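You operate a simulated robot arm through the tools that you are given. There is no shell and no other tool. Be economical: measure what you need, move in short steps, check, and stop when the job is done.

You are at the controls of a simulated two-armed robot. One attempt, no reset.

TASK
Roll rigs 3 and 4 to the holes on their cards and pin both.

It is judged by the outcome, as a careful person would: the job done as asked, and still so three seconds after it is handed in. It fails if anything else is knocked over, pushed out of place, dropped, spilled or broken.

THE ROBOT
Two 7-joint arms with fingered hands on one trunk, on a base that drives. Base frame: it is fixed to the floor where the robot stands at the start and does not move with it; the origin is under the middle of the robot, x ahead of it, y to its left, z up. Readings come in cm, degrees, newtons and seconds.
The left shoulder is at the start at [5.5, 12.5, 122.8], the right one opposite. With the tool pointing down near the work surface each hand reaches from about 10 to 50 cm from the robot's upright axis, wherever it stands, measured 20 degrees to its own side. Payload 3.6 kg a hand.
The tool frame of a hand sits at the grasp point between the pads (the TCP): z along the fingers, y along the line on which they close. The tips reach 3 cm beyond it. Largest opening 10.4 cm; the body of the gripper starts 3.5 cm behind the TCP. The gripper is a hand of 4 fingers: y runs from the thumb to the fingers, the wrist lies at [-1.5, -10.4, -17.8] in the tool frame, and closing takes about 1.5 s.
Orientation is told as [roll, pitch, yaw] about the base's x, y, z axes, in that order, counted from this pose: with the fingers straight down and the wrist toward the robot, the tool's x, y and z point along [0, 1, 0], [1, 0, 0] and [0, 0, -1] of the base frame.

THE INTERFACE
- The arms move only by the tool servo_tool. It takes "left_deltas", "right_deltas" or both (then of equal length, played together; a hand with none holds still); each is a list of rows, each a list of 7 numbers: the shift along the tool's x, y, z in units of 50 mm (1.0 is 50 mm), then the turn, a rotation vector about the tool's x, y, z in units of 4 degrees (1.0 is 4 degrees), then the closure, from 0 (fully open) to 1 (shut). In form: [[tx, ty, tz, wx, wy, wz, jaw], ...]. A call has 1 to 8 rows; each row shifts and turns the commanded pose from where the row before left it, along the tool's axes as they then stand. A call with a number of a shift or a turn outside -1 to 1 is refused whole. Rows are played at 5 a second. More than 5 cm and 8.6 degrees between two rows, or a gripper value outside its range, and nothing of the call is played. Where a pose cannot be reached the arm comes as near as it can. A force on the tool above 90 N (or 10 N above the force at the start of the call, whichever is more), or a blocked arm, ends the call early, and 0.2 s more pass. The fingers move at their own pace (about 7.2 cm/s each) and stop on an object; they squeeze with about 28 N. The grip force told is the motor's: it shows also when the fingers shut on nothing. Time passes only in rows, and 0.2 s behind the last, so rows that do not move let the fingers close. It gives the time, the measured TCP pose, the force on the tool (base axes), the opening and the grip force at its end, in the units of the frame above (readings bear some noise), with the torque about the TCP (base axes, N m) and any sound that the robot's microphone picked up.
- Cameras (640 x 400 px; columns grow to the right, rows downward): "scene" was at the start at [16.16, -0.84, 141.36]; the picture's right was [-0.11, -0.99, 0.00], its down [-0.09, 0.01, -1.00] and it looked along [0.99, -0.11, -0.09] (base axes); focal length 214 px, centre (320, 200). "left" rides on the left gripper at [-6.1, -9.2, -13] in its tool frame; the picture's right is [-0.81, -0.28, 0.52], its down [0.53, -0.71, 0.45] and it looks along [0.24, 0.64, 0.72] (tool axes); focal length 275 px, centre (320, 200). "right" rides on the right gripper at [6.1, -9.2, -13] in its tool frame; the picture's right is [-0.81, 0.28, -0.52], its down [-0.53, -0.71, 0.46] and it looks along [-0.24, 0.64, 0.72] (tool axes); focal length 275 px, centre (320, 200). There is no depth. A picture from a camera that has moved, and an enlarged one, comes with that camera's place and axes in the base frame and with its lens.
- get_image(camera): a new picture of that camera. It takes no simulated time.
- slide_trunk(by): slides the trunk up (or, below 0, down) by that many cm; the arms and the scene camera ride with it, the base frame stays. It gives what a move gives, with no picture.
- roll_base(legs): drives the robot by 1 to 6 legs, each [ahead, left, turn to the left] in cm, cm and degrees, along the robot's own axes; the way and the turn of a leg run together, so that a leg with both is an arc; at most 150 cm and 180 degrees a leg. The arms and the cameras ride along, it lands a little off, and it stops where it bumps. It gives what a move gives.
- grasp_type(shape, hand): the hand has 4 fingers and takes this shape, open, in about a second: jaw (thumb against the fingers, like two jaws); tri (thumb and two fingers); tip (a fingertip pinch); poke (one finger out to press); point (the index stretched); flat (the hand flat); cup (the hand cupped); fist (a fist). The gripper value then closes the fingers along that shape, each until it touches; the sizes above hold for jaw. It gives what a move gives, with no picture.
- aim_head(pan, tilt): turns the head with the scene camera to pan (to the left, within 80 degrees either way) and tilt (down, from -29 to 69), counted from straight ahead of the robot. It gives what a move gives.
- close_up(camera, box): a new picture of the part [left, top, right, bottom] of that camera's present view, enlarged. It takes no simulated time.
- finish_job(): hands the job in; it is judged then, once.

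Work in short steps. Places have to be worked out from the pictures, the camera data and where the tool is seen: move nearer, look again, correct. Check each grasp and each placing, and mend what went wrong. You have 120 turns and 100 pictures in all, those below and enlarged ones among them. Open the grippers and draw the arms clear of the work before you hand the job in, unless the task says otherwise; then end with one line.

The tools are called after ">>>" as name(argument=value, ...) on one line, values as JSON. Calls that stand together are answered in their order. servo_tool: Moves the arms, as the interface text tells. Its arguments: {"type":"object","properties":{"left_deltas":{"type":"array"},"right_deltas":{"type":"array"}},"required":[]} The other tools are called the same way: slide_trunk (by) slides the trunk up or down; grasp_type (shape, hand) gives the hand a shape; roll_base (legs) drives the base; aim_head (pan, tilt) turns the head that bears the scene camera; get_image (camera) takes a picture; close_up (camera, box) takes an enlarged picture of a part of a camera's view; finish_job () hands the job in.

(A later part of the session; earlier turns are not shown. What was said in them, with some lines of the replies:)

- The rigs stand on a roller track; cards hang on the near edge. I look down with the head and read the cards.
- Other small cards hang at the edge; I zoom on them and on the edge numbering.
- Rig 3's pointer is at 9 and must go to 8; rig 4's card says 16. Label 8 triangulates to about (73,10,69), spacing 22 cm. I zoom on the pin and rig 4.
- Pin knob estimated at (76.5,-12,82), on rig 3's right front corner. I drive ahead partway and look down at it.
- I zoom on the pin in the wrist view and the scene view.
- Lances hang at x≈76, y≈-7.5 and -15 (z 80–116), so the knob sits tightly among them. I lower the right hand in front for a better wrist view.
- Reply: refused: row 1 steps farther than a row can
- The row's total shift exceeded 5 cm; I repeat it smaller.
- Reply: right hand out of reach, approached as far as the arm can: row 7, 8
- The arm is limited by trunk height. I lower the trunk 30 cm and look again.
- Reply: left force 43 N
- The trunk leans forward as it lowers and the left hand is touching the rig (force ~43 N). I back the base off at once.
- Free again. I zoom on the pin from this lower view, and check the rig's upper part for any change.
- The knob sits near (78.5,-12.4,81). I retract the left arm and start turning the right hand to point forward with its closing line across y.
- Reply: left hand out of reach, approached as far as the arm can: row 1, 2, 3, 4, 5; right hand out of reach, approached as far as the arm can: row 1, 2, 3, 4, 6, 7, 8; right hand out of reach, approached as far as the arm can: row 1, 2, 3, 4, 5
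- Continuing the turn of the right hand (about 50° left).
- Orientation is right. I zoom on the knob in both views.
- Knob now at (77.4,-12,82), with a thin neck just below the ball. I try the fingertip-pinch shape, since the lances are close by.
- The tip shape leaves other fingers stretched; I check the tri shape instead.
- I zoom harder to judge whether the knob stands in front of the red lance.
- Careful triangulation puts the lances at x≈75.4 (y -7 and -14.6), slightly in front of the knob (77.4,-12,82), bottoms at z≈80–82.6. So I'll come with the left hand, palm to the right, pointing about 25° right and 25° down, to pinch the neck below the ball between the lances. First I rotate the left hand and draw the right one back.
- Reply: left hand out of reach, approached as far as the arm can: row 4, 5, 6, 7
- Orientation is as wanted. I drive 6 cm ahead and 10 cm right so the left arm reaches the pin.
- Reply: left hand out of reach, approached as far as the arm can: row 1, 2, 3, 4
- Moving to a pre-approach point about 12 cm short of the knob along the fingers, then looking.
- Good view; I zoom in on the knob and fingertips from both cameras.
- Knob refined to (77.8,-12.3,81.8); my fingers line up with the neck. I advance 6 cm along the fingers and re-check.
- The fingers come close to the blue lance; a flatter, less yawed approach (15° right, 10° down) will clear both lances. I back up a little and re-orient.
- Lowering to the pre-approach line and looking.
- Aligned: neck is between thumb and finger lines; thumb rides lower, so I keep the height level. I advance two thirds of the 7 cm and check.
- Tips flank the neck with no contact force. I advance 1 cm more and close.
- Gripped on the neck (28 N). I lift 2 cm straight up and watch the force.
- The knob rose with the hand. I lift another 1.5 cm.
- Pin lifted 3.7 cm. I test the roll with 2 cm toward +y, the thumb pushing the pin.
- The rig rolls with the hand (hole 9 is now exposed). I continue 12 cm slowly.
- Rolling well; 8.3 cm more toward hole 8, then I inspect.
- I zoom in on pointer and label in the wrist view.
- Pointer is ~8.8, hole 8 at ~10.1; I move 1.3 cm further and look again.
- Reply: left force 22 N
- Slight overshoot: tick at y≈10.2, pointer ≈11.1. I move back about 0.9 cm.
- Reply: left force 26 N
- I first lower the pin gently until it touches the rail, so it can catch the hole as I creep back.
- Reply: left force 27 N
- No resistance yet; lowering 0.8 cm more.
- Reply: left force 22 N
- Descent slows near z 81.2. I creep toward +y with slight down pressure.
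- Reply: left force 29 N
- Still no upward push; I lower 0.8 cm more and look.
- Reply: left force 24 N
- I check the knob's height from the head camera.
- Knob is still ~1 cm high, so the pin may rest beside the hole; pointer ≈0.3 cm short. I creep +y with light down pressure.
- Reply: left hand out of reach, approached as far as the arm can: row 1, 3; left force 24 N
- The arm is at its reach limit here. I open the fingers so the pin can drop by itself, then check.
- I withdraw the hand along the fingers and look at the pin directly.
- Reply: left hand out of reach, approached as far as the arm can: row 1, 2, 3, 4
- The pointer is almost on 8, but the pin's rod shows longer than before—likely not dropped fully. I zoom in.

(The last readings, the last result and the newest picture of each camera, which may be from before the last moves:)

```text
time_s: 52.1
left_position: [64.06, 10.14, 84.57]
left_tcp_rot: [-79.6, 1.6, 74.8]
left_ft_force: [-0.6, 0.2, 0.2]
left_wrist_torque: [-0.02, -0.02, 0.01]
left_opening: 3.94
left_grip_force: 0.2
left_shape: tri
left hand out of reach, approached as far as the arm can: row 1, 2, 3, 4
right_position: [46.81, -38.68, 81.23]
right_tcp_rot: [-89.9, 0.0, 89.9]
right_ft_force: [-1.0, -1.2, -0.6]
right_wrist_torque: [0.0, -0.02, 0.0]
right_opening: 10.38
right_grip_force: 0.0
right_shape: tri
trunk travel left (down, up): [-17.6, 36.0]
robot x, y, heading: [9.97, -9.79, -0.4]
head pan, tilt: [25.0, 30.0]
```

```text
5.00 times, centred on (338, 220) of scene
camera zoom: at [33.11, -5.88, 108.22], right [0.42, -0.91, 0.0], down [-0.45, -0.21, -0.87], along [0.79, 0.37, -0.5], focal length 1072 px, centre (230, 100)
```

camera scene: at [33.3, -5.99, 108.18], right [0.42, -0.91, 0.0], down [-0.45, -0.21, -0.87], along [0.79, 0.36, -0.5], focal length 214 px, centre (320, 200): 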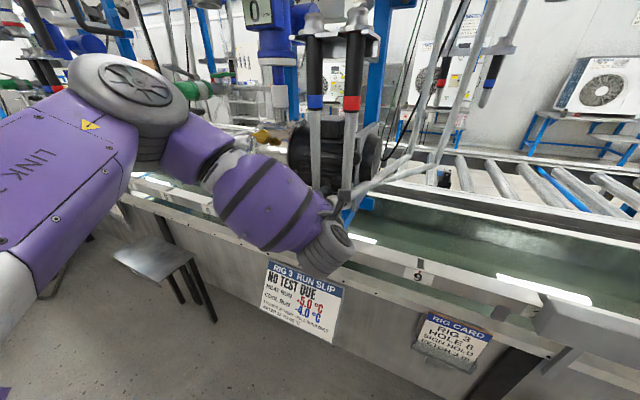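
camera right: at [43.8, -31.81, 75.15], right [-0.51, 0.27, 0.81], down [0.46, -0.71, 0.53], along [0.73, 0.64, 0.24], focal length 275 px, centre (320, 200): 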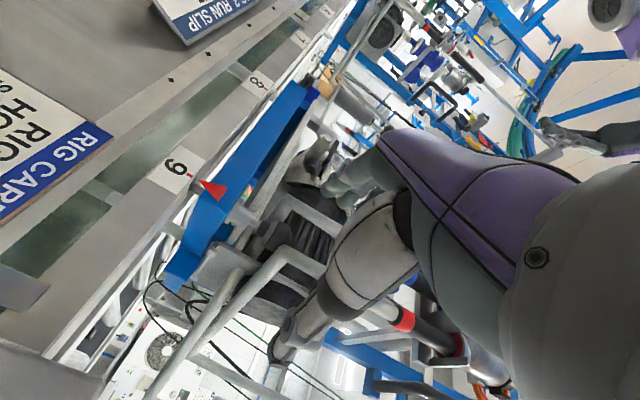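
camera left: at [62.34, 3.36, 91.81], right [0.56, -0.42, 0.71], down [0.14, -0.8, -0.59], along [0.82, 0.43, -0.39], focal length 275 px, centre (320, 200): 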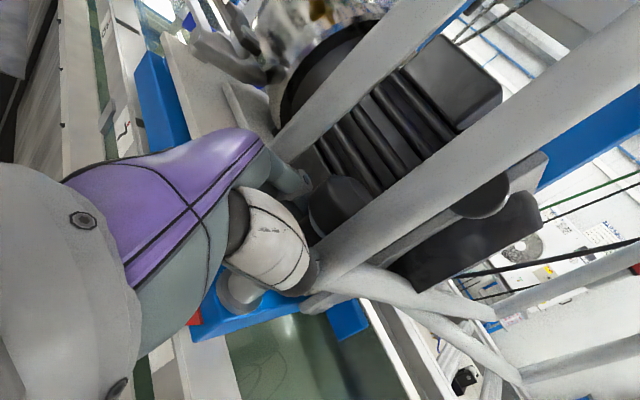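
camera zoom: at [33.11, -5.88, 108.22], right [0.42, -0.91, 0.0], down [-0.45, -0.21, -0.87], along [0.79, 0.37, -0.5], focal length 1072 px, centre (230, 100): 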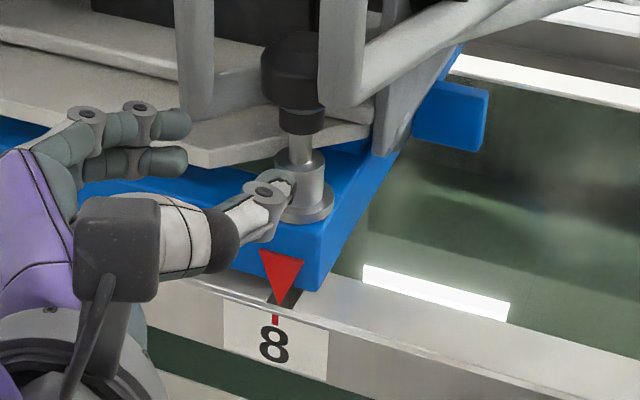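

The tick and pointer agree within ~0.2 cm, but the rod shows ~1 cm too much, so the pin rests at the hole's lip. I shift the base left 18 cm for better reach, to grip again and wiggle it in.

>>> roll_base(legs=[[0, 18, 0]])

>>> servo_tool(left_deltas=[[0, -0.7, 0.2, 0, 0, 0, 0.62], [0, -0.7, 0.2, 0, 0, 0, 0.62], [0, -0.7, 0.2, 0, 0, 0, 0.62], [0, -0.7, 0.2, 0, 0, 0, 0.62], [0, -0.5, 0.1, 0, 0, 0, 0.62], [0, 0, 0, 0, 0, 0, 0.62]])

>>> aim_head(pan=0, tilt=25)

>>> get_image(camera="scene")

```text
time_s: 54.3
left_position: [64.12, 27.75, 84.43]
left_tcp_rot: [-79.5, 1.6, 74.9]
left_ft_force: [-0.1, -0.3, -1.1]
left_wrist_torque: [-0.01, -0.01, -0.01]
left_opening: 3.95
left_grip_force: 0.0
left_shape: tri
right_position: [46.95, -20.96, 81.11]
right_tcp_rot: [-89.8, -0.1, 89.9]
right_ft_force: [0.0, -0.1, -0.3]
right_wrist_torque: [-0.02, 0.01, 0.0]
right_opening: 10.34
right_grip_force: 0.1
right_shape: tri
trunk travel left (down, up): [-17.6, 36.0]
robot x, y, heading: [9.66, 7.7, 0.2]
head pan, tilt: [25.0, 30.0]
```

```text
time_s: 55.7
left_position: [64.0, 10.59, 84.17]
left_tcp_rot: [-79.5, 1.6, 74.9]
left_ft_force: [0.7, -0.4, -0.1]
left_wrist_torque: [0.02, 0.01, -0.01]
left_opening: 3.95
left_grip_force: 0.0
left_shape: tri
right_position: [46.92, -21.15, 81.14]
right_tcp_rot: [-89.9, -0.1, 89.9]
right_ft_force: [-1.2, 0.5, 0.1]
right_wrist_torque: [0.02, 0.02, -0.03]
right_opening: 10.37
right_grip_force: 0.0
right_shape: tri
trunk travel left (down, up): [-17.6, 36.0]
robot x, y, heading: [10.14, 7.5, -0.1]
head pan, tilt: [25.0, 30.0]
```

```text
time_s: 56.5
left_position: [63.99, 10.59, 84.1]
left_tcp_rot: [-79.5, 1.6, 74.8]
left_ft_force: [-1.0, 0.8, 0.9]
left_wrist_torque: [-0.02, 0.01, -0.03]
left_opening: 3.94
left_grip_force: 0.0
left_shape: tri
right_position: [46.83, -21.19, 81.09]
right_tcp_rot: [-89.8, -0.1, 89.9]
right_ft_force: [-0.2, -0.2, 0.0]
right_wrist_torque: [0.03, -0.03, 0.03]
right_opening: 10.37
right_grip_force: 0.0
right_shape: tri
trunk travel left (down, up): [-17.6, 36.0]
robot x, y, heading: [9.5, 7.86, 0.2]
head pan, tilt: [0.0, 25.0]
```

```text
33 pictures are left
camera scene: at [34.17, 7.79, 109.0], right [0.0, -1.0, 0.0], down [-0.42, 0.0, -0.91], along [0.91, 0.0, -0.42], focal length 214 px, centre (320, 200)
```

scene: 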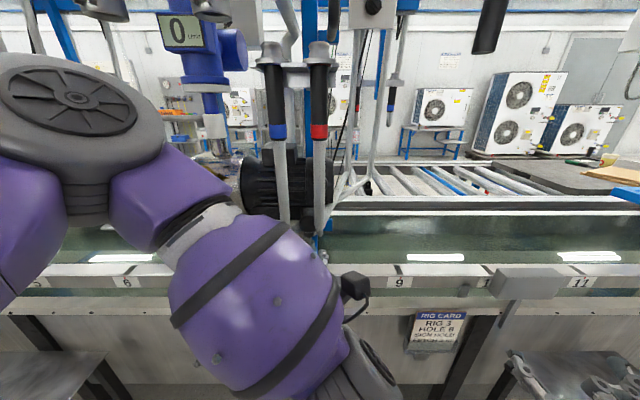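

Re-approaching the neck along the same line as before, shifted by the roll.

>>> servo_tool(left_deltas=[[0.205, 0.28, 0.62, 0, 0, 0, 0.62], [0.205, 0.28, 0.62, 0, 0, 0, 0.62], [0, 0, 0, 0, 0, 0, 0.62], [0, 0, 0, 0, 0, 0, 0.62]])

>>> close_up(camera="left", box=[200, 80, 480, 330])

```text
time_s: 57.5
left_position: [70.38, 11.7, 80.88]
left_tcp_rot: [-79.5, 1.6, 74.9]
left_ft_force: [-0.1, -0.4, -0.1]
left_wrist_torque: [0.0, -0.01, -0.03]
left_opening: 3.91
left_grip_force: 0.0
left_shape: tri
right_position: [46.94, -21.12, 81.11]
right_tcp_rot: [-89.7, -0.1, 90.0]
right_ft_force: [-0.6, -0.5, 1.1]
right_wrist_torque: [0.0, 0.01, -0.01]
right_opening: 10.34
right_grip_force: 0.0
right_shape: tri
trunk travel left (down, up): [-17.6, 36.0]
robot x, y, heading: [9.67, 7.54, 0.3]
head pan, tilt: [0.0, 25.0]
```

```text
1.60 times, centred on (340, 205) of left
camera zoom: at [56.73, 6.15, 89.51], right [0.57, -0.42, 0.71], down [0.15, -0.8, -0.59], along [0.81, 0.44, -0.39], focal length 440 px, centre (288, 192)
```

zoom: 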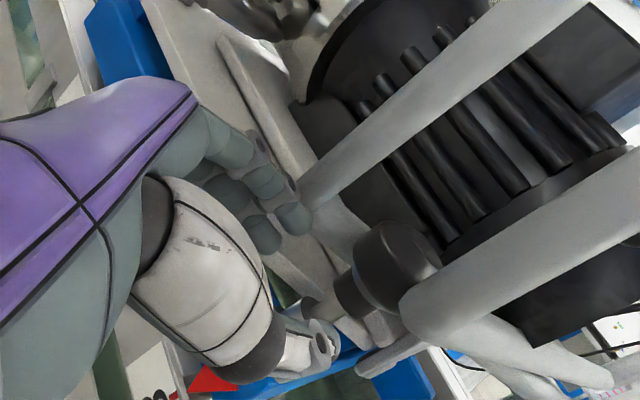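

Geometry matches the first approach. I go in and close.

>>> servo_tool(left_deltas=[[-0.056, -0.01, 0.39, 0, 0, 0, 0.62], [-0.056, -0.01, 0.39, 0, 0, 0, 0.62], [-0.056, -0.01, 0.39, 0, 0, 0, 0.62], [0, 0, 0, 0, 0, 0, 0.8], [0, 0, 0, 0, 0, 0, 1], [0, 0, 0, 0, 0, 0, 1], [0, 0, 0, 0, 0, 0, 1], [0, 0, 0, 0, 0, 0, 1]])

>>> servo_tool(left_deltas=[[0.08, 0, 0.014, 0, 0, 0, 1], [0.08, 0, 0.014, 0, 0, 0, 1], [0, 0, 0, 0, 0, 0, 1]])

```text
time_s: 59.4
left_position: [76.13, 10.01, 80.54]
left_tcp_rot: [-79.4, 1.6, 74.8]
left_ft_force: [13.3, -3.0, -4.9]
left_wrist_torque: [-0.16, -0.01, 0.03]
left_opening: 1.44
left_grip_force: 27.4
left_shape: tri
right_position: [46.89, -21.1, 81.06]
right_tcp_rot: [-89.8, -0.2, 89.9]
right_ft_force: [0.5, 0.1, 0.5]
right_wrist_torque: [0.02, -0.01, -0.01]
right_opening: 10.38
right_grip_force: 0.0
right_shape: tri
trunk travel left (down, up): [-17.6, 36.0]
robot x, y, heading: [9.46, 7.59, -0.1]
head pan, tilt: [0.0, 25.0]
```

```text
time_s: 60.1
left_position: [75.94, 10.11, 79.71]
left_tcp_rot: [-79.6, 1.6, 74.9]
left_ft_force: [13.7, 0.0, -0.1]
left_wrist_torque: [-0.12, -0.08, 0.08]
left_opening: 1.43
left_grip_force: 27.9
left_shape: tri
right_position: [46.86, -21.08, 81.05]
right_tcp_rot: [-89.8, 0.0, 90.0]
right_ft_force: [0.6, -0.6, -0.2]
right_wrist_torque: [-0.03, -0.02, -0.01]
right_opening: 10.36
right_grip_force: 0.0
right_shape: tri
trunk travel left (down, up): [-17.6, 36.0]
robot x, y, heading: [9.56, 7.82, 0.1]
head pan, tilt: [0.0, 25.0]
```

It went down freely to 79.7. I press 0.5 cm further and then test sideways for lock.

>>> servo_tool(left_deltas=[[0.1, 0, 0.016, 0, 0, 0, 1], [0.0, 0, 0.0, 0, 0, 0, 1], [0, -0.06, 0.015, 0, 0, 0, 1], [0, -0.06, 0.015, 0, 0, 0, 1], [0, 0, 0, 0, 0, 0, 1]])

>>> close_up(camera="left", box=[120, 200, 360, 400])

```text
time_s: 61.4
left_position: [76.04, 9.6, 79.49]
left_tcp_rot: [-79.7, 1.5, 75.0]
left_ft_force: [14.1, 11.6, 17.9]
left_wrist_torque: [0.34, -0.36, 0.25]
left_opening: 1.45
left_grip_force: 27.8
left_shape: tri
right_position: [46.85, -20.96, 81.04]
right_tcp_rot: [-89.8, -0.1, 90.0]
right_ft_force: [0.6, -1.8, -0.3]
right_wrist_torque: [-0.03, 0.03, -0.03]
right_opening: 10.35
right_grip_force: 0.1
right_shape: tri
trunk travel left (down, up): [-17.6, 36.0]
robot x, y, heading: [9.91, 7.73, -0.1]
head pan, tilt: [0.0, 25.0]
```

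```text
2.00 times, centred on (240, 300) of left
camera zoom: at [62.24, 3.95, 88.12], right [0.57, -0.42, 0.71], down [0.15, -0.8, -0.59], along [0.81, 0.44, -0.39], focal length 551 px, centre (480, 0)
```

zoom: 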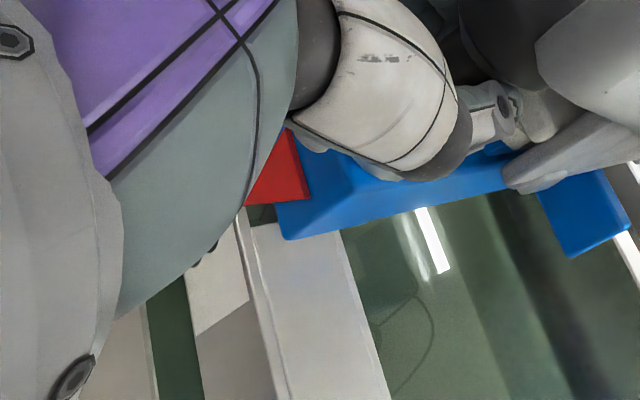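

Down resistance 18 N and lateral resistance suggest it's seated. I release, withdraw and look.

>>> servo_tool(left_deltas=[[0, 0.06, -0.015, 0, 0, 0, 0.85], [-0.05, 0, 0, 0, 0, 0, 0.62], [0, 0, 0, 0, 0, 0, 0.62], [0, 0, -0.4, 0, 0, 0, 0.62], [0, 0, -0.8, 0, 0, 0, 0.62], [0, 0, -0.8, 0, 0, 0, 0.62], [0, 0.5, -0.8, 0, 0, 0, 0.62], [0, 0, 0, 0, 0, 0, 0.62]])

>>> aim_head(pan=0, tilt=30)

>>> close_up(camera="scene", box=[240, 150, 360, 270])

```text
time_s: 63.1
left_position: [63.26, 15.71, 82.12]
left_tcp_rot: [-79.5, 1.6, 75.0]
left_ft_force: [0.2, -0.4, -0.2]
left_wrist_torque: [0.01, -0.02, 0.0]
left_opening: 3.98
left_grip_force: 0.0
left_shape: tri
right_position: [46.9, -21.16, 81.01]
right_tcp_rot: [-89.8, -0.1, 90.0]
right_ft_force: [-0.1, 0.2, 0.0]
right_wrist_torque: [0.0, 0.0, 0.01]
right_opening: 10.39
right_grip_force: 0.1
right_shape: tri
trunk travel left (down, up): [-17.6, 36.0]
robot x, y, heading: [10.04, 7.61, 0.2]
head pan, tilt: [0.0, 25.0]
```

```text
time_s: 63.8
left_position: [63.11, 15.63, 82.09]
left_tcp_rot: [-79.5, 1.6, 74.8]
left_ft_force: [-0.3, 0.0, -0.2]
left_wrist_torque: [0.05, -0.02, 0.04]
left_opening: 3.94
left_grip_force: 0.0
left_shape: tri
right_position: [46.87, -21.14, 81.12]
right_tcp_rot: [-89.8, -0.1, 89.9]
right_ft_force: [0.0, -0.3, 0.4]
right_wrist_torque: [0.01, 0.03, 0.01]
right_opening: 10.35
right_grip_force: 0.1
right_shape: tri
trunk travel left (down, up): [-17.6, 36.0]
robot x, y, heading: [9.95, 7.5, 0.0]
head pan, tilt: [0.0, 30.0]
```

```text
3.33 times, centred on (300, 210) of scene
camera zoom: at [34.01, 7.78, 108.21], right [0.0, -1.0, 0.0], down [-0.5, 0.0, -0.87], along [0.87, 0.0, -0.5], focal length 715 px, centre (387, 167)
```

zoom: 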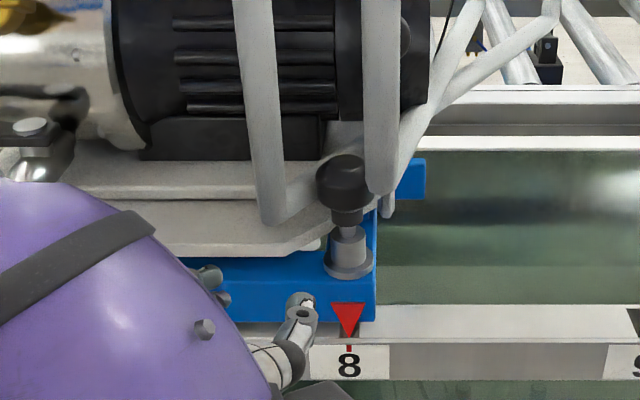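

Rig 3 is seated at 8 (rod as short as originally, pointer on the tick). Next rig 4, which must go to 16 (y≈-166). I back off and drive right along the bench.

>>> roll_base(legs=[[-14, 0, 0], [0, -75, 0], [0, -70, 0]])

>>> get_image(camera="scene")

```text
time_s: 77.9
left_position: [49.24, -130.16, 82.06]
left_tcp_rot: [-79.5, 1.6, 74.1]
left_ft_force: [0.1, -0.4, -0.5]
left_wrist_torque: [-0.02, -0.01, 0.02]
left_opening: 3.97
left_grip_force: 0.0
left_shape: tri
right_position: [32.43, -166.73, 81.12]
right_tcp_rot: [-89.9, -0.1, 89.4]
right_ft_force: [1.0, -1.0, 0.2]
right_wrist_torque: [0.04, 0.01, -0.02]
right_opening: 10.36
right_grip_force: 0.1
right_shape: tri
trunk travel left (down, up): [-17.6, 36.0]
robot x, y, heading: [-4.35, -137.59, -0.8]
head pan, tilt: [0.0, 30.0]
```

```text
29 pictures are left
camera scene: at [19.92, -137.65, 108.2], right [-0.01, -1.0, 0.0], down [-0.5, 0.01, -0.87], along [0.87, -0.01, -0.5], focal length 214 px, centre (320, 200)
```

scene: 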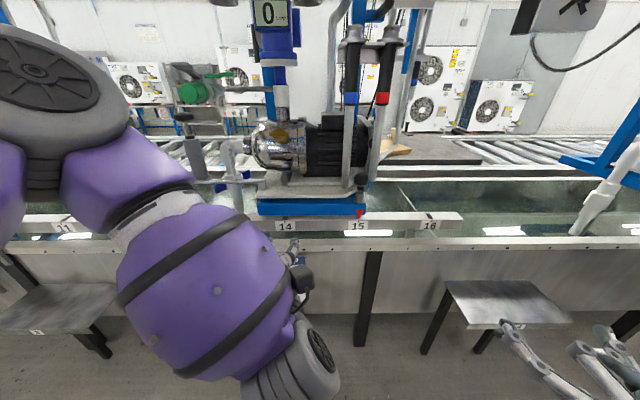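

Rig 4 stands at 15. I zoom on pin 4 and hole 16.

>>> close_up(camera="scene", box=[320, 140, 480, 250])

```text
3.64 times, centred on (400, 195) of scene
camera zoom: at [19.92, -137.65, 108.2], right [-0.01, -1.0, 0.0], down [-0.5, 0.01, -0.87], along [0.87, -0.01, -0.5], focal length 780 px, centre (29, 218)
```

zoom: 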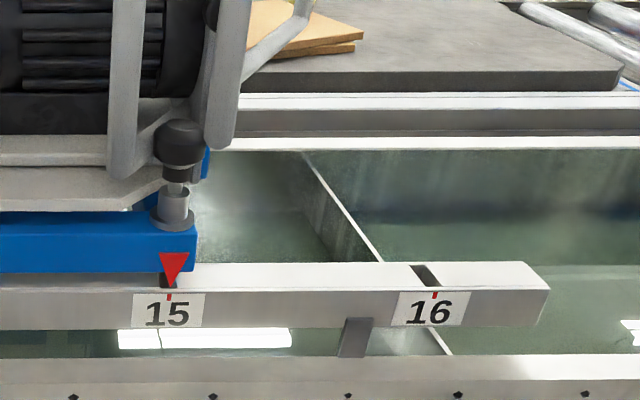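

Knob 4 is ~58 cm ahead of and 13 cm right of the head camera, i.e. about (78,-150.6,82). I straighten, sidestep and move ahead to working distance.

>>> roll_base(legs=[[0, 0, 0.8], [0, -23, 0], [14, 0, 0]])

>>> get_image(camera="scene")

>>> get_image(camera="left")

```text
time_s: 81.8
left_position: [63.33, -153.09, 82.06]
left_tcp_rot: [-79.5, 1.6, 74.7]
left_ft_force: [-0.3, 0.1, -0.3]
left_wrist_torque: [-0.03, -0.01, 0.03]
left_opening: 3.94
left_grip_force: 0.0
left_shape: tri
right_position: [46.8, -189.64, 81.1]
right_tcp_rot: [-89.7, 0.0, 89.7]
right_ft_force: [-0.1, -0.5, 0.1]
right_wrist_torque: [0.0, 0.02, -0.01]
right_opening: 10.38
right_grip_force: 0.2
right_shape: tri
trunk travel left (down, up): [-17.6, 36.0]
robot x, y, heading: [9.64, -160.56, -0.2]
head pan, tilt: [0.0, 30.0]
```

```text
27 pictures are left
camera scene: at [34.06, -160.69, 108.19], right [0.0, -1.0, 0.0], down [-0.5, 0.0, -0.87], along [0.87, 0.0, -0.5], focal length 214 px, centre (320, 200)
```

scene: 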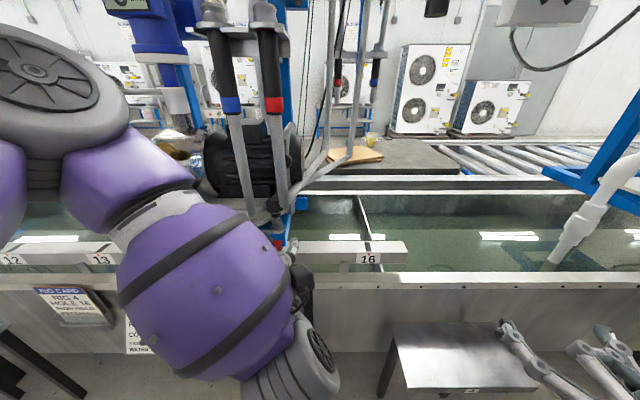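

```text
26 pictures are left
camera left: at [49.57, -158.47, 90.78], right [0.57, -0.42, 0.71], down [0.14, -0.8, -0.59], along [0.81, 0.43, -0.39], focal length 275 px, centre (320, 200)
```

left: 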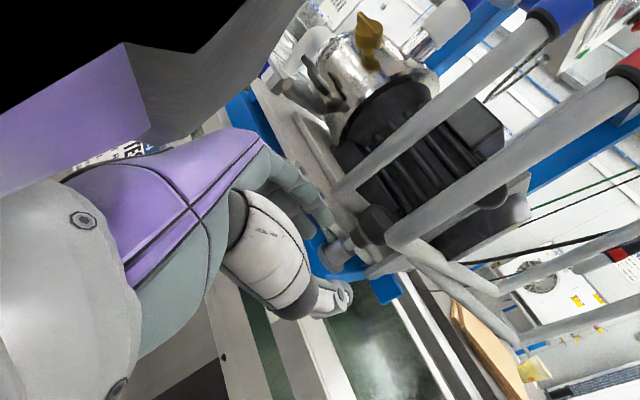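

Knob 4 at (77.7,-150.2,81.8), tick 16 at ≈-172.5. I move first sideways, then forward, to the pre-approach point.

>>> servo_tool(left_deltas=[[0.1, 0.66, 0, 0, 0, 0, 0.62], [0.1, 0.66, 0, 0, 0, 0, 0.62], [0, 0, 0.57, 0, 0, 0, 0.62], [0, 0, 0.57, 0, 0, 0, 0.62], [0, 0, 0, 0, 0, 0, 0.62]])

>>> close_up(camera="left", box=[200, 80, 480, 330])

>>> close_up(camera="scene", box=[220, 150, 340, 270])

```text
time_s: 83.0
left_position: [70.3, -148.0, 79.98]
left_tcp_rot: [-79.6, 1.5, 74.7]
left_ft_force: [0.4, 0.3, 0.4]
left_wrist_torque: [0.01, 0.03, 0.03]
left_opening: 3.92
left_grip_force: 0.1
left_shape: tri
right_position: [46.75, -189.58, 81.06]
right_tcp_rot: [-89.8, -0.2, 89.7]
right_ft_force: [0.0, -0.6, 0.4]
right_wrist_torque: [0.01, 0.04, 0.0]
right_opening: 10.38
right_grip_force: 0.1
right_shape: tri
trunk travel left (down, up): [-17.6, 36.0]
robot x, y, heading: [9.77, -160.98, -0.3]
head pan, tilt: [0.0, 30.0]
```

```text
1.60 times, centred on (340, 205) of left
camera zoom: at [56.56, -153.59, 88.63], right [0.56, -0.42, 0.71], down [0.15, -0.8, -0.59], along [0.81, 0.44, -0.39], focal length 440 px, centre (288, 192)
```

zoom: 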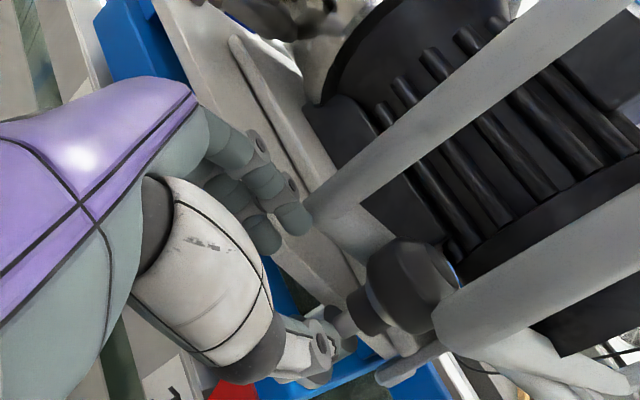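

```text
3.33 times, centred on (280, 210) of scene
camera zoom: at [34.0, -160.69, 108.21], right [0.0, -1.0, 0.0], down [-0.5, 0.0, -0.87], along [0.87, 0.0, -0.5], focal length 715 px, centre (453, 167)
```

zoom: 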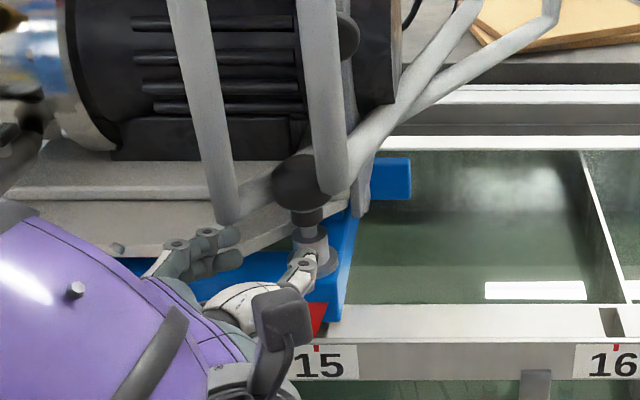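

Nearly identical geometry to rig 3; knob is ~0.5 cm further right, so I adjust, go in and close.

>>> servo_tool(left_deltas=[[-0.066, -0.04, 0.41, 0, 0, 0, 0.62], [-0.066, -0.04, 0.41, 0, 0, 0, 0.62], [-0.066, -0.04, 0.41, 0, 0, 0, 0.62], [0, 0, 0, 0, 0, 0, 0.8], [0, 0, 0, 0, 0, 0, 1], [0, 0, 0, 0, 0, 0, 1], [0, 0, 0, 0, 0, 0, 1], [0, 0, 0, 0, 0, 0, 1]])

>>> close_up(camera="left", box=[200, 80, 480, 330])

```text
time_s: 84.8
left_position: [76.07, -150.33, 79.68]
left_tcp_rot: [-79.5, 1.6, 74.4]
left_ft_force: [11.2, -7.1, 3.8]
left_wrist_torque: [-0.1, -0.13, -0.08]
left_opening: 1.57
left_grip_force: 28.7
left_shape: tri
right_position: [46.9, -189.65, 81.07]
right_tcp_rot: [-89.8, -0.1, 89.7]
right_ft_force: [0.1, 0.0, -0.6]
right_wrist_torque: [0.0, -0.02, 0.01]
right_opening: 10.39
right_grip_force: 0.0
right_shape: tri
trunk travel left (down, up): [-17.6, 36.0]
robot x, y, heading: [9.8, -160.51, -0.4]
head pan, tilt: [0.0, 30.0]
```

```text
1.60 times, centred on (340, 205) of left
camera zoom: at [62.34, -155.86, 88.41], right [0.56, -0.42, 0.71], down [0.14, -0.8, -0.59], along [0.81, 0.43, -0.39], focal length 440 px, centre (288, 192)
```

zoom: 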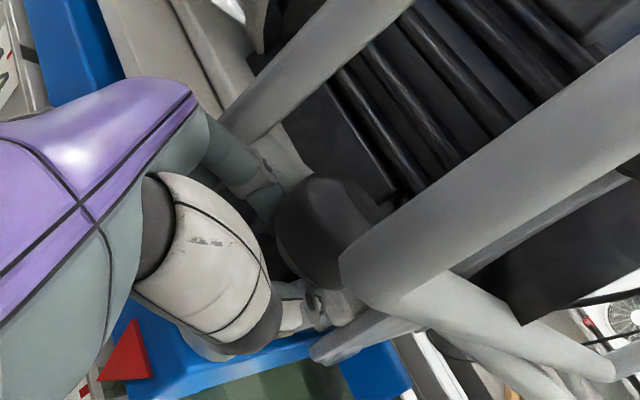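

Same good grip as before. I lift 3.2 cm straight up.

>>> servo_tool(left_deltas=[[-0.1, 0, -0.018, 0, 0, 0, 1], [-0.1, 0, -0.018, 0, 0, 0, 1], [-0.1, 0, -0.018, 0, 0, 0, 1], [-0.1, 0, -0.018, 0, 0, 0, 1], [-0.1, 0, -0.018, 0, 0, 0, 1], [-0.1, 0, -0.018, 0, 0, 0, 1], [-0.05, 0, -0.01, 0, 0, 0, 1], [0, 0, 0, 0, 0, 0, 1]])

>>> close_up(camera="scene", box=[220, 150, 340, 270])

```text
time_s: 86.6
left_position: [76.08, -150.14, 83.07]
left_tcp_rot: [-79.7, 1.5, 74.7]
left_ft_force: [8.5, -9.7, 3.1]
left_wrist_torque: [-0.14, -0.12, -0.13]
left_opening: 1.52
left_grip_force: 28.3
left_shape: tri
right_position: [46.81, -189.69, 81.05]
right_tcp_rot: [-89.9, -0.1, 89.7]
right_ft_force: [0.8, -0.3, -0.3]
right_wrist_torque: [-0.01, 0.0, -0.01]
right_opening: 10.38
right_grip_force: 0.1
right_shape: tri
trunk travel left (down, up): [-17.6, 36.0]
robot x, y, heading: [9.96, -160.85, -0.2]
head pan, tilt: [0.0, 30.0]
```

```text
3.33 times, centred on (280, 210) of scene
camera zoom: at [34.06, -160.78, 108.2], right [0.0, -1.0, 0.0], down [-0.5, 0.0, -0.87], along [0.87, 0.0, -0.5], focal length 715 px, centre (453, 167)
```

zoom: 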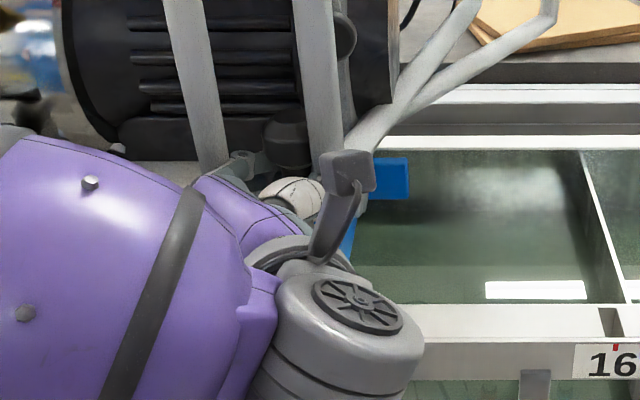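

Knob raised. I roll toward −y, first about 11 cm.

>>> servo_tool(left_deltas=[[-0.006, -0.15, 0.04, 0, 0, 0, 1], [-0.012, -0.29, 0.076, 0, 0, 0, 1], [-0.012, -0.29, 0.076, 0, 0, 0, 1], [-0.012, -0.29, 0.076, 0, 0, 0, 1], [-0.012, -0.29, 0.076, 0, 0, 0, 1], [-0.012, -0.29, 0.076, 0, 0, 0, 1], [-0.012, -0.29, 0.076, 0, 0, 0, 1], [-0.012, -0.29, 0.076, 0, 0, 0, 1]])

>>> get_image(camera="scene")

```text
time_s: 88.4
left_position: [76.21, -161.05, 83.17]
left_tcp_rot: [-79.4, 1.7, 75.2]
left_ft_force: [16.3, 10.4, -9.5]
left_wrist_torque: [-0.41, -0.1, -0.09]
left_opening: 1.43
left_grip_force: 27.6
left_shape: tri
right_position: [47.01, -189.38, 81.11]
right_tcp_rot: [-89.6, -0.2, 89.7]
right_ft_force: [-1.0, -0.1, 0.1]
right_wrist_torque: [0.01, 0.02, 0.01]
right_opening: 10.38
right_grip_force: 0.1
right_shape: tri
trunk travel left (down, up): [-17.6, 36.0]
robot x, y, heading: [9.8, -160.63, -0.2]
head pan, tilt: [0.0, 30.0]
```

```text
21 pictures are left
camera scene: at [34.23, -160.52, 108.15], right [0.0, -1.0, 0.0], down [-0.5, 0.0, -0.86], along [0.86, 0.0, -0.5], focal length 214 px, centre (320, 200)
```

scene: 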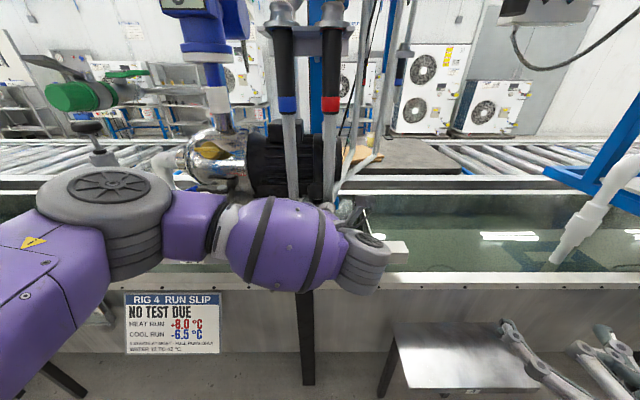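

Rolling fine. Another ~9.3 cm.

>>> servo_tool(left_deltas=[[-0.012, -0.29, 0.076, 0, 0, 0, 1], [-0.012, -0.29, 0.076, 0, 0, 0, 1], [-0.012, -0.29, 0.076, 0, 0, 0, 1], [-0.012, -0.29, 0.076, 0, 0, 0, 1], [-0.012, -0.29, 0.076, 0, 0, 0, 1], [-0.008, -0.2, 0.05, 0, 0, 0, 1], [-0.006, -0.14, 0.035, 0, 0, 0, 1], [0, 0, 0, 0, 0, 0, 1]])

>>> close_up(camera="left", box=[100, 240, 300, 400])

```text
time_s: 90.2
left_position: [76.3, -170.35, 83.29]
left_tcp_rot: [-79.3, 1.5, 75.1]
left_ft_force: [18.9, 13.3, -19.8]
left_wrist_torque: [-0.68, -0.11, -0.14]
left_opening: 1.38
left_grip_force: 28.4
left_shape: tri
right_position: [46.93, -189.49, 81.02]
right_tcp_rot: [-89.7, 0.0, 89.8]
right_ft_force: [0.1, 0.6, -0.3]
right_wrist_torque: [-0.01, 0.0, -0.03]
right_opening: 10.37
right_grip_force: 0.1
right_shape: tri
trunk travel left (down, up): [-17.6, 36.0]
robot x, y, heading: [9.6, -160.71, -0.3]
head pan, tilt: [0.0, 30.0]
```

```text
2.50 times, centred on (200, 320) of left
camera zoom: at [62.62, -176.0, 91.97], right [0.57, -0.42, 0.71], down [0.15, -0.8, -0.59], along [0.81, 0.44, -0.39], focal length 688 px, centre (620, -100)
```

zoom: 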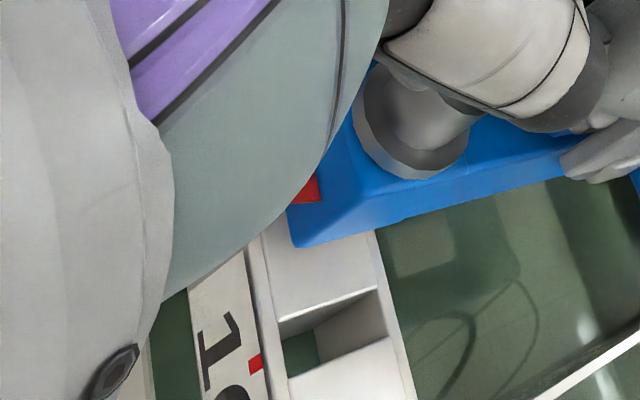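

Pointer still 2–4 cm short of 16. I move 1.7 cm and measure again.

>>> servo_tool(left_deltas=[[-0.006, -0.15, 0.04, 0, 0, 0, 1], [-0.006, -0.15, 0.04, 0, 0, 0, 1], [0, -0.03, 0, 0, 0, 0, 1], [0, 0, 0, 0, 0, 0, 1], [0, 0, 0, 0, 0, 0, 1]])

>>> close_up(camera="left", box=[100, 240, 300, 400])

```text
time_s: 91.4
left_position: [76.22, -172.8, 83.27]
left_tcp_rot: [-79.1, 1.7, 74.2]
left_ft_force: [28.8, -12.6, -21.2]
left_wrist_torque: [-0.57, -0.05, -0.44]
left_opening: 1.31
left_grip_force: 28.3
left_shape: tri
right_position: [47.13, -189.79, 80.93]
right_tcp_rot: [-89.6, -0.1, 89.7]
right_ft_force: [0.4, 0.4, 0.4]
right_wrist_torque: [0.0, 0.01, -0.01]
right_opening: 10.38
right_grip_force: 0.1
right_shape: tri
trunk travel left (down, up): [-17.6, 36.0]
robot x, y, heading: [9.83, -160.37, -0.4]
head pan, tilt: [0.0, 30.0]
```

```text
2.50 times, centred on (200, 320) of left
camera zoom: at [62.55, -178.17, 92.02], right [0.57, -0.42, 0.71], down [0.14, -0.8, -0.59], along [0.81, 0.43, -0.39], focal length 688 px, centre (620, -100)
```

zoom: 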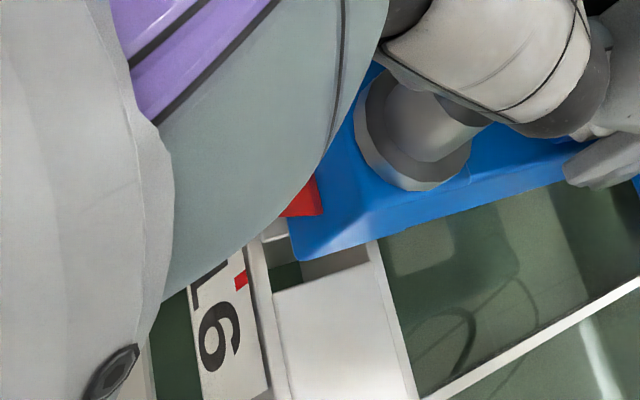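

Remaining ≈1.3 cm. I lower the pin 1.5 cm and creep further −y.

>>> servo_tool(left_deltas=[[0.1, 0, 0.016, 0, 0, 0, 1], [0.1, 0, 0.016, 0, 0, 0, 1], [0.1, 0, 0.016, 0, 0, 0, 1], [0, -0.1, 0.025, 0, 0, 0, 1], [0, -0.06, 0.015, 0, 0, 0, 1], [0, 0, 0, 0, 0, 0, 1], [0, 0, 0, 0, 0, 0, 1]])

>>> close_up(camera="left", box=[100, 240, 300, 400])

```text
time_s: 93.0
left_position: [76.21, -173.26, 81.83]
left_tcp_rot: [-79.4, 1.7, 74.7]
left_ft_force: [33.6, 5.7, -6.9]
left_wrist_torque: [-0.41, -0.09, -0.34]
left_opening: 1.33
left_grip_force: 27.6
left_shape: tri
right_position: [47.04, -189.62, 80.97]
right_tcp_rot: [-89.6, -0.1, 89.8]
right_ft_force: [-0.2, -1.5, 0.1]
right_wrist_torque: [-0.01, 0.0, -0.01]
right_opening: 10.36
right_grip_force: 0.0
right_shape: tri
trunk travel left (down, up): [-17.6, 36.0]
robot x, y, heading: [9.83, -160.62, -0.2]
head pan, tilt: [0.0, 30.0]
```

```text
2.50 times, centred on (200, 320) of left
camera zoom: at [62.47, -178.73, 90.54], right [0.57, -0.42, 0.71], down [0.14, -0.8, -0.59], along [0.81, 0.43, -0.39], focal length 688 px, centre (620, -100)
```

zoom: 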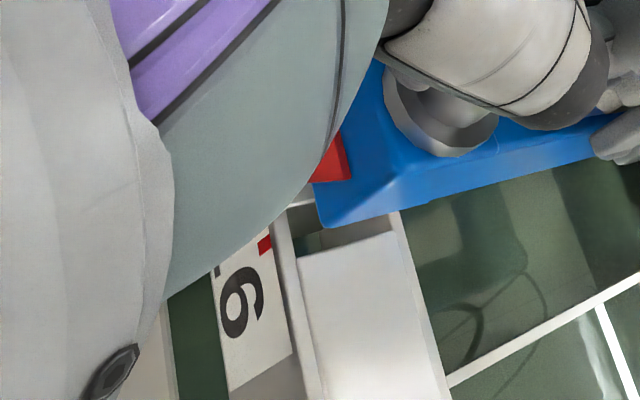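

Still ≈1.2 cm short; I push 1 cm more.

>>> servo_tool(left_deltas=[[0, -0.1, 0.025, 0, 0, 0, 1], [0, -0.1, 0.025, 0, 0, 0, 1], [0, 0, 0, 0, 0, 0, 1], [0, 0, 0, 0, 0, 0, 1]])

>>> close_up(camera="left", box=[100, 240, 300, 400])

```text
time_s: 94.0
left_position: [76.18, -174.32, 81.66]
left_tcp_rot: [-79.5, 1.6, 74.5]
left_ft_force: [38.1, -1.2, -6.0]
left_wrist_torque: [-0.33, -0.16, -0.54]
left_opening: 1.35
left_grip_force: 28.0
left_shape: tri
right_position: [47.08, -189.67, 80.93]
right_tcp_rot: [-89.6, -0.1, 89.8]
right_ft_force: [-0.5, 0.5, 0.3]
right_wrist_torque: [0.0, -0.02, 0.03]
right_opening: 10.36
right_grip_force: 0.0
right_shape: tri
trunk travel left (down, up): [-17.6, 36.0]
robot x, y, heading: [9.92, -160.51, -0.3]
head pan, tilt: [0.0, 30.0]
```

```text
2.50 times, centred on (200, 320) of left
camera zoom: at [62.42, -179.88, 90.5], right [0.57, -0.42, 0.71], down [0.14, -0.8, -0.59], along [0.81, 0.43, -0.39], focal length 688 px, centre (620, -100)
```

zoom: 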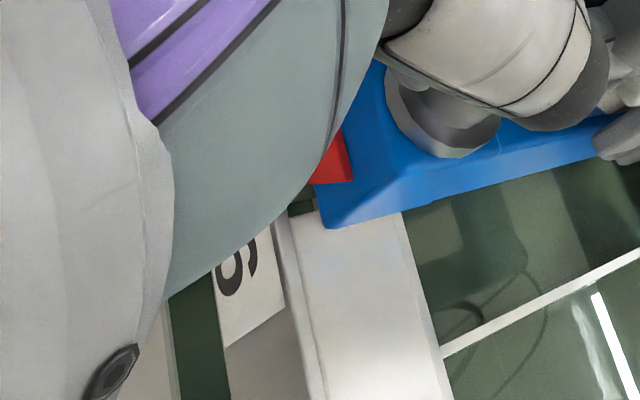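

Aligned now (pointer and tick both ≈-173.8). I lower the pin to its seated height.

>>> servo_tool(left_deltas=[[0.08, 0, 0.014, 0, 0, 0, 1], [0.08, 0, 0.014, 0, 0, 0, 1], [0.08, 0, 0.014, 0, 0, 0, 1], [0.08, 0, 0.014, 0, 0, 0, 1], [0, 0, 0, 0, 0, 0, 1]])

```text
time_s: 95.2
left_position: [76.18, -174.34, 79.98]
left_tcp_rot: [-79.4, 1.6, 74.7]
left_ft_force: [48.0, -4.2, -5.6]
left_wrist_torque: [-0.31, -0.1, -0.73]
left_opening: 1.29
left_grip_force: 27.9
left_shape: tri
right_position: [47.16, -189.6, 80.86]
right_tcp_rot: [-89.6, -0.1, 89.7]
right_ft_force: [0.5, 0.3, 0.5]
right_wrist_torque: [-0.04, 0.04, 0.01]
right_opening: 10.36
right_grip_force: 0.1
right_shape: tri
trunk travel left (down, up): [-17.6, 36.0]
robot x, y, heading: [9.52, -160.77, 0.0]
head pan, tilt: [0.0, 30.0]
```

The forward pull is 48 N, so the commanded pose lags in x; I relieve 0.8 cm forward and press down 0.5 cm.

>>> servo_tool(left_deltas=[[-0.014, 0.02, 0.076, 0, 0, 0, 1], [-0.014, 0.02, 0.076, 0, 0, 0, 1], [0.06, 0, 0.01, 0, 0, 0, 1], [0.06, 0, 0.01, 0, 0, 0, 1], [0, 0, 0, 0, 0, 0, 1]])

>>> close_up(camera="left", box=[100, 200, 340, 400])

```text
time_s: 96.4
left_position: [76.47, -174.24, 79.72]
left_tcp_rot: [-79.5, 1.6, 74.7]
left_ft_force: [-2.6, 8.5, -2.2]
left_wrist_torque: [-0.26, -0.3, 0.24]
left_opening: 1.45
left_grip_force: 28.2
left_shape: tri
right_position: [46.76, -189.62, 81.13]
right_tcp_rot: [-89.8, 0.0, 89.7]
right_ft_force: [0.5, -0.3, 0.0]
right_wrist_torque: [-0.02, 0.02, 0.02]
right_opening: 10.36
right_grip_force: 0.0
right_shape: tri
trunk travel left (down, up): [-17.6, 36.0]
robot x, y, heading: [9.96, -160.78, -0.1]
head pan, tilt: [0.0, 30.0]
```

```text
2.00 times, centred on (220, 300) of left
camera zoom: at [62.67, -179.9, 88.47], right [0.57, -0.42, 0.71], down [0.15, -0.8, -0.59], along [0.81, 0.44, -0.39], focal length 551 px, centre (520, 0)
```

zoom: 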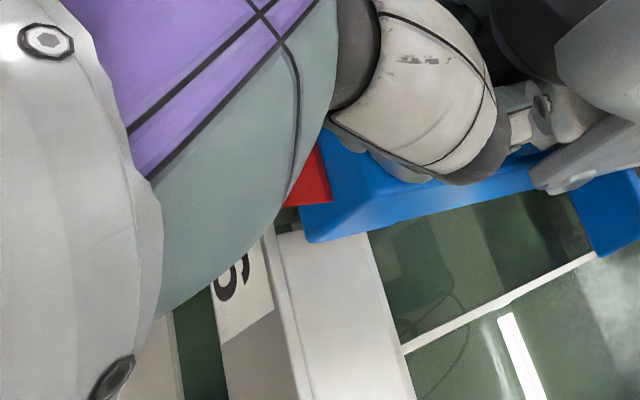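

Comparing with rig 3's seated view, rig 4 needs ~0.3 cm more −y. I nudge with down pressure.

>>> servo_tool(left_deltas=[[0.04, -0.05, 0.02, 0, 0, 0, 1], [0.02, -0.05, 0.015, 0, 0, 0, 1], [0.02, -0.03, 0.01, 0, 0, 0, 1], [0, 0, 0, 0, 0, 0, 1]])

```text
time_s: 97.4
left_position: [76.35, -174.68, 79.5]
left_tcp_rot: [-79.9, 1.5, 75.1]
left_ft_force: [-2.8, 23.2, 11.0]
left_wrist_torque: [0.05, -0.38, 0.43]
left_opening: 1.49
left_grip_force: 27.8
left_shape: tri
right_position: [46.67, -189.41, 81.15]
right_tcp_rot: [-89.9, -0.1, 89.8]
right_ft_force: [0.4, -0.8, 0.1]
right_wrist_torque: [0.01, -0.03, -0.01]
right_opening: 10.37
right_grip_force: 0.0
right_shape: tri
trunk travel left (down, up): [-17.6, 36.0]
robot x, y, heading: [10.21, -160.66, -0.1]
head pan, tilt: [0.0, 30.0]
```

Sideways resistance of 23 N and upward push of 11 N indicate it's seated. I release and withdraw to inspect.

>>> servo_tool(left_deltas=[[0, 0.05, -0.01, 0, 0, 0, 0.85], [-0.05, 0, 0, 0, 0, 0, 0.62], [0, 0, 0, 0, 0, 0, 0.62], [0, 0, -0.4, 0, 0, 0, 0.62], [0, 0, -0.8, 0, 0, 0, 0.62], [0, 0, -0.8, 0, 0, 0, 0.62], [0, 0.5, -0.8, 0, 0, 0, 0.62], [0, 0, 0, 0, 0, 0, 0.62]])

>>> get_image(camera="scene")

>>> close_up(camera="scene", box=[310, 150, 430, 270])

```text
time_s: 99.2
left_position: [63.78, -168.43, 82.12]
left_tcp_rot: [-79.5, 1.7, 74.7]
left_ft_force: [0.2, -0.2, -0.1]
left_wrist_torque: [0.01, -0.02, 0.01]
left_opening: 3.95
left_grip_force: 0.0
left_shape: tri
right_position: [46.7, -189.64, 81.07]
right_tcp_rot: [-89.8, -0.2, 89.7]
right_ft_force: [-0.2, -0.6, 0.0]
right_wrist_torque: [0.01, -0.04, -0.01]
right_opening: 10.4
right_grip_force: 0.1
right_shape: tri
trunk travel left (down, up): [-17.6, 36.0]
robot x, y, heading: [9.49, -161.0, -0.2]
head pan, tilt: [0.0, 30.0]
```

```text
15 pictures are left
camera scene: at [34.01, -160.7, 108.2], right [0.0, -1.0, 0.0], down [-0.5, 0.0, -0.87], along [0.87, 0.0, -0.5], focal length 214 px, centre (320, 200)
```

scene: 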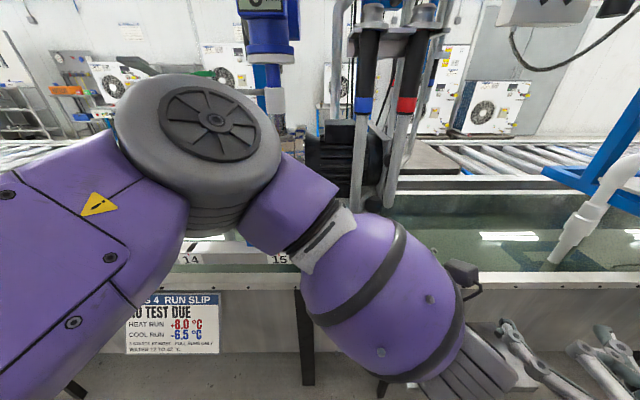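

```text
3.33 times, centred on (370, 210) of scene
camera zoom: at [34.01, -160.7, 108.2], right [0.0, -1.0, 0.0], down [-0.5, 0.0, -0.87], along [0.87, 0.0, -0.5], focal length 715 px, centre (153, 167)
```

zoom: 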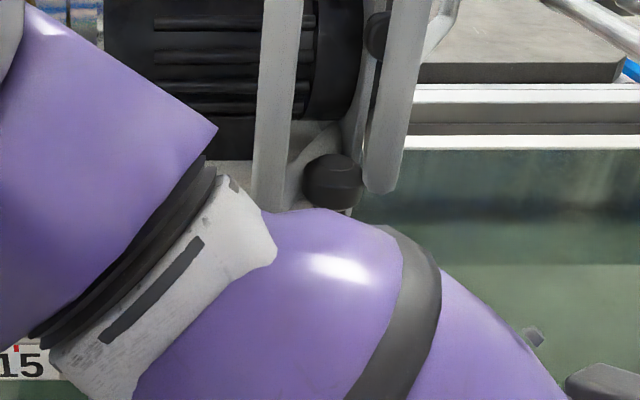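

The arm hides the pin; I back off 20 cm and sidestep left 35 cm for a clear view.

>>> roll_base(legs=[[-20, 0, 0], [0, 35, 0]])

>>> aim_head(pan=-35, tilt=25)

>>> get_image(camera="scene")

```text
time_s: 104.0
left_position: [44.24, -134.17, 82.21]
left_tcp_rot: [-79.4, 1.6, 75.1]
left_ft_force: [0.2, -0.5, 0.6]
left_wrist_torque: [0.02, 0.0, -0.02]
left_opening: 3.95
left_grip_force: 0.2
left_shape: tri
right_position: [27.32, -155.42, 81.02]
right_tcp_rot: [-89.7, -0.1, 90.1]
right_ft_force: [0.0, 0.2, 0.0]
right_wrist_torque: [-0.04, -0.02, -0.03]
right_opening: 10.38
right_grip_force: 0.1
right_shape: tri
trunk travel left (down, up): [-17.6, 36.0]
robot x, y, heading: [-9.88, -126.81, 0.3]
head pan, tilt: [0.0, 30.0]
```

```text
time_s: 105.0
left_position: [44.32, -134.24, 82.17]
left_tcp_rot: [-79.5, 1.6, 75.1]
left_ft_force: [-0.3, -0.1, -1.3]
left_wrist_torque: [0.04, 0.02, -0.02]
left_opening: 3.96
left_grip_force: 0.0
left_shape: tri
right_position: [27.28, -155.27, 81.2]
right_tcp_rot: [-89.8, -0.1, 90.1]
right_ft_force: [-0.4, -0.2, 0.2]
right_wrist_torque: [-0.02, -0.02, -0.02]
right_opening: 10.37
right_grip_force: 0.0
right_shape: tri
trunk travel left (down, up): [-17.6, 36.0]
robot x, y, heading: [-10.07, -126.93, 0.1]
head pan, tilt: [-35.0, 25.0]
```

```text
13 pictures are left
camera scene: at [12.85, -131.68, 109.0], right [-0.57, -0.82, 0.0], down [-0.35, 0.24, -0.91], along [0.74, -0.52, -0.42], focal length 214 px, centre (320, 200)
```

scene: 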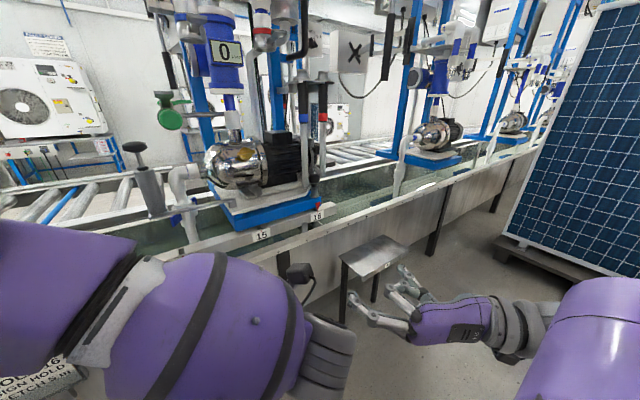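

>>> close_up(camera="scene", box=[285, 170, 345, 230])

```text
6.67 times, centred on (315, 200) of scene
camera zoom: at [12.85, -131.68, 109.0], right [-0.57, -0.82, 0.0], down [-0.35, 0.24, -0.91], along [0.74, -0.52, -0.42], focal length 1430 px, centre (353, 200)
```

zoom: 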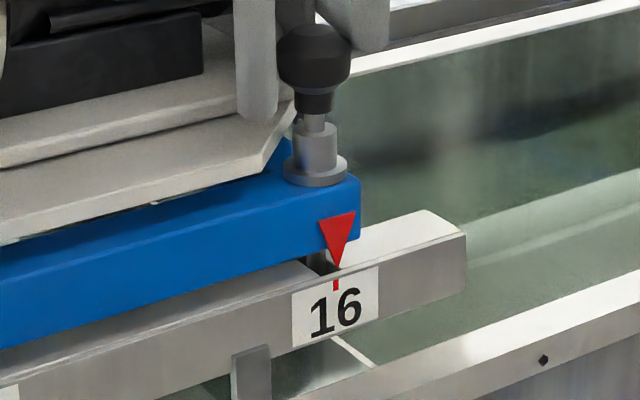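

Rig 4's pin is down at 16 (short rod, pointer on the tick). I open the left hand, with both arms clear of the bench, and take a last look at rig 3.

>>> servo_tool(left_deltas=[[0, 0, -0.5, 0, 0, 0, 0], [0, 0, -0.5, 0, 0, 0, 0], [0, 0, 0, 0, 0, 0, 0], [0, 0, 0, 0, 0, 0, 0]])

>>> aim_head(pan=60, tilt=8)

>>> get_image(camera="scene")

```text
time_s: 106.0
left_position: [39.68, -133.0, 83.08]
left_tcp_rot: [-79.5, 1.6, 75.0]
left_ft_force: [-0.1, 0.3, 0.7]
left_wrist_torque: [0.01, 0.02, 0.02]
left_opening: 10.39
left_grip_force: 0.0
left_shape: tri
right_position: [27.17, -155.3, 80.99]
right_tcp_rot: [-89.8, -0.1, 90.2]
right_ft_force: [0.1, 0.1, 0.7]
right_wrist_torque: [-0.04, -0.01, 0.0]
right_opening: 10.37
right_grip_force: 0.0
right_shape: tri
trunk travel left (down, up): [-17.6, 36.0]
robot x, y, heading: [-9.72, -126.59, -0.2]
head pan, tilt: [-35.0, 25.0]
```

```text
time_s: 107.7
left_position: [39.72, -133.05, 83.09]
left_tcp_rot: [-79.5, 1.7, 75.0]
left_ft_force: [0.1, -0.5, 0.8]
left_wrist_torque: [-0.02, -0.01, -0.03]
left_opening: 10.38
left_grip_force: 0.0
left_shape: tri
right_position: [27.19, -155.37, 81.19]
right_tcp_rot: [-89.8, -0.1, 90.1]
right_ft_force: [-0.2, 0.2, 0.2]
right_wrist_torque: [-0.01, 0.0, -0.02]
right_opening: 10.35
right_grip_force: 0.1
right_shape: tri
trunk travel left (down, up): [-17.6, 36.0]
robot x, y, heading: [-9.8, -126.31, -0.0]
head pan, tilt: [60.0, 8.0]
```

```text
11 pictures are left
camera scene: at [9.9, -118.39, 111.76], right [0.87, -0.5, 0.0], down [-0.07, -0.12, -0.99], along [0.49, 0.86, -0.14], focal length 214 px, centre (320, 200)
```

scene: 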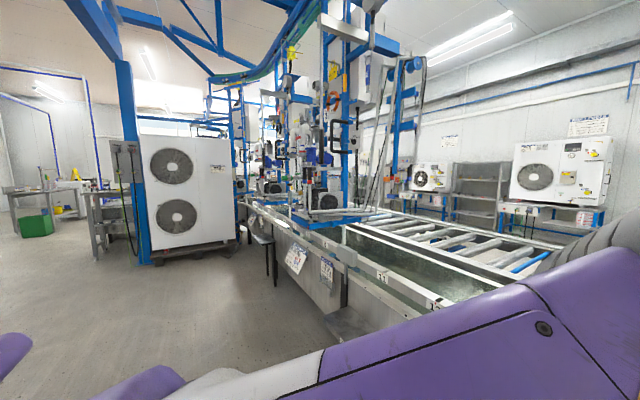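

Rig 3 still stands in place, and both hands are open and clear of the bench. I hand the job in.

>>> finish_job()

```text
The job is handed in.
```

Rig 3 is pinned at hole 8 and rig 4 at hole 16. Early on, the left hand pressed against rig 3's upper part (about 43 N) for a moment while I lowered the trunk. I backed off at once and saw nothing moved or damaged in the pictures afterwards.
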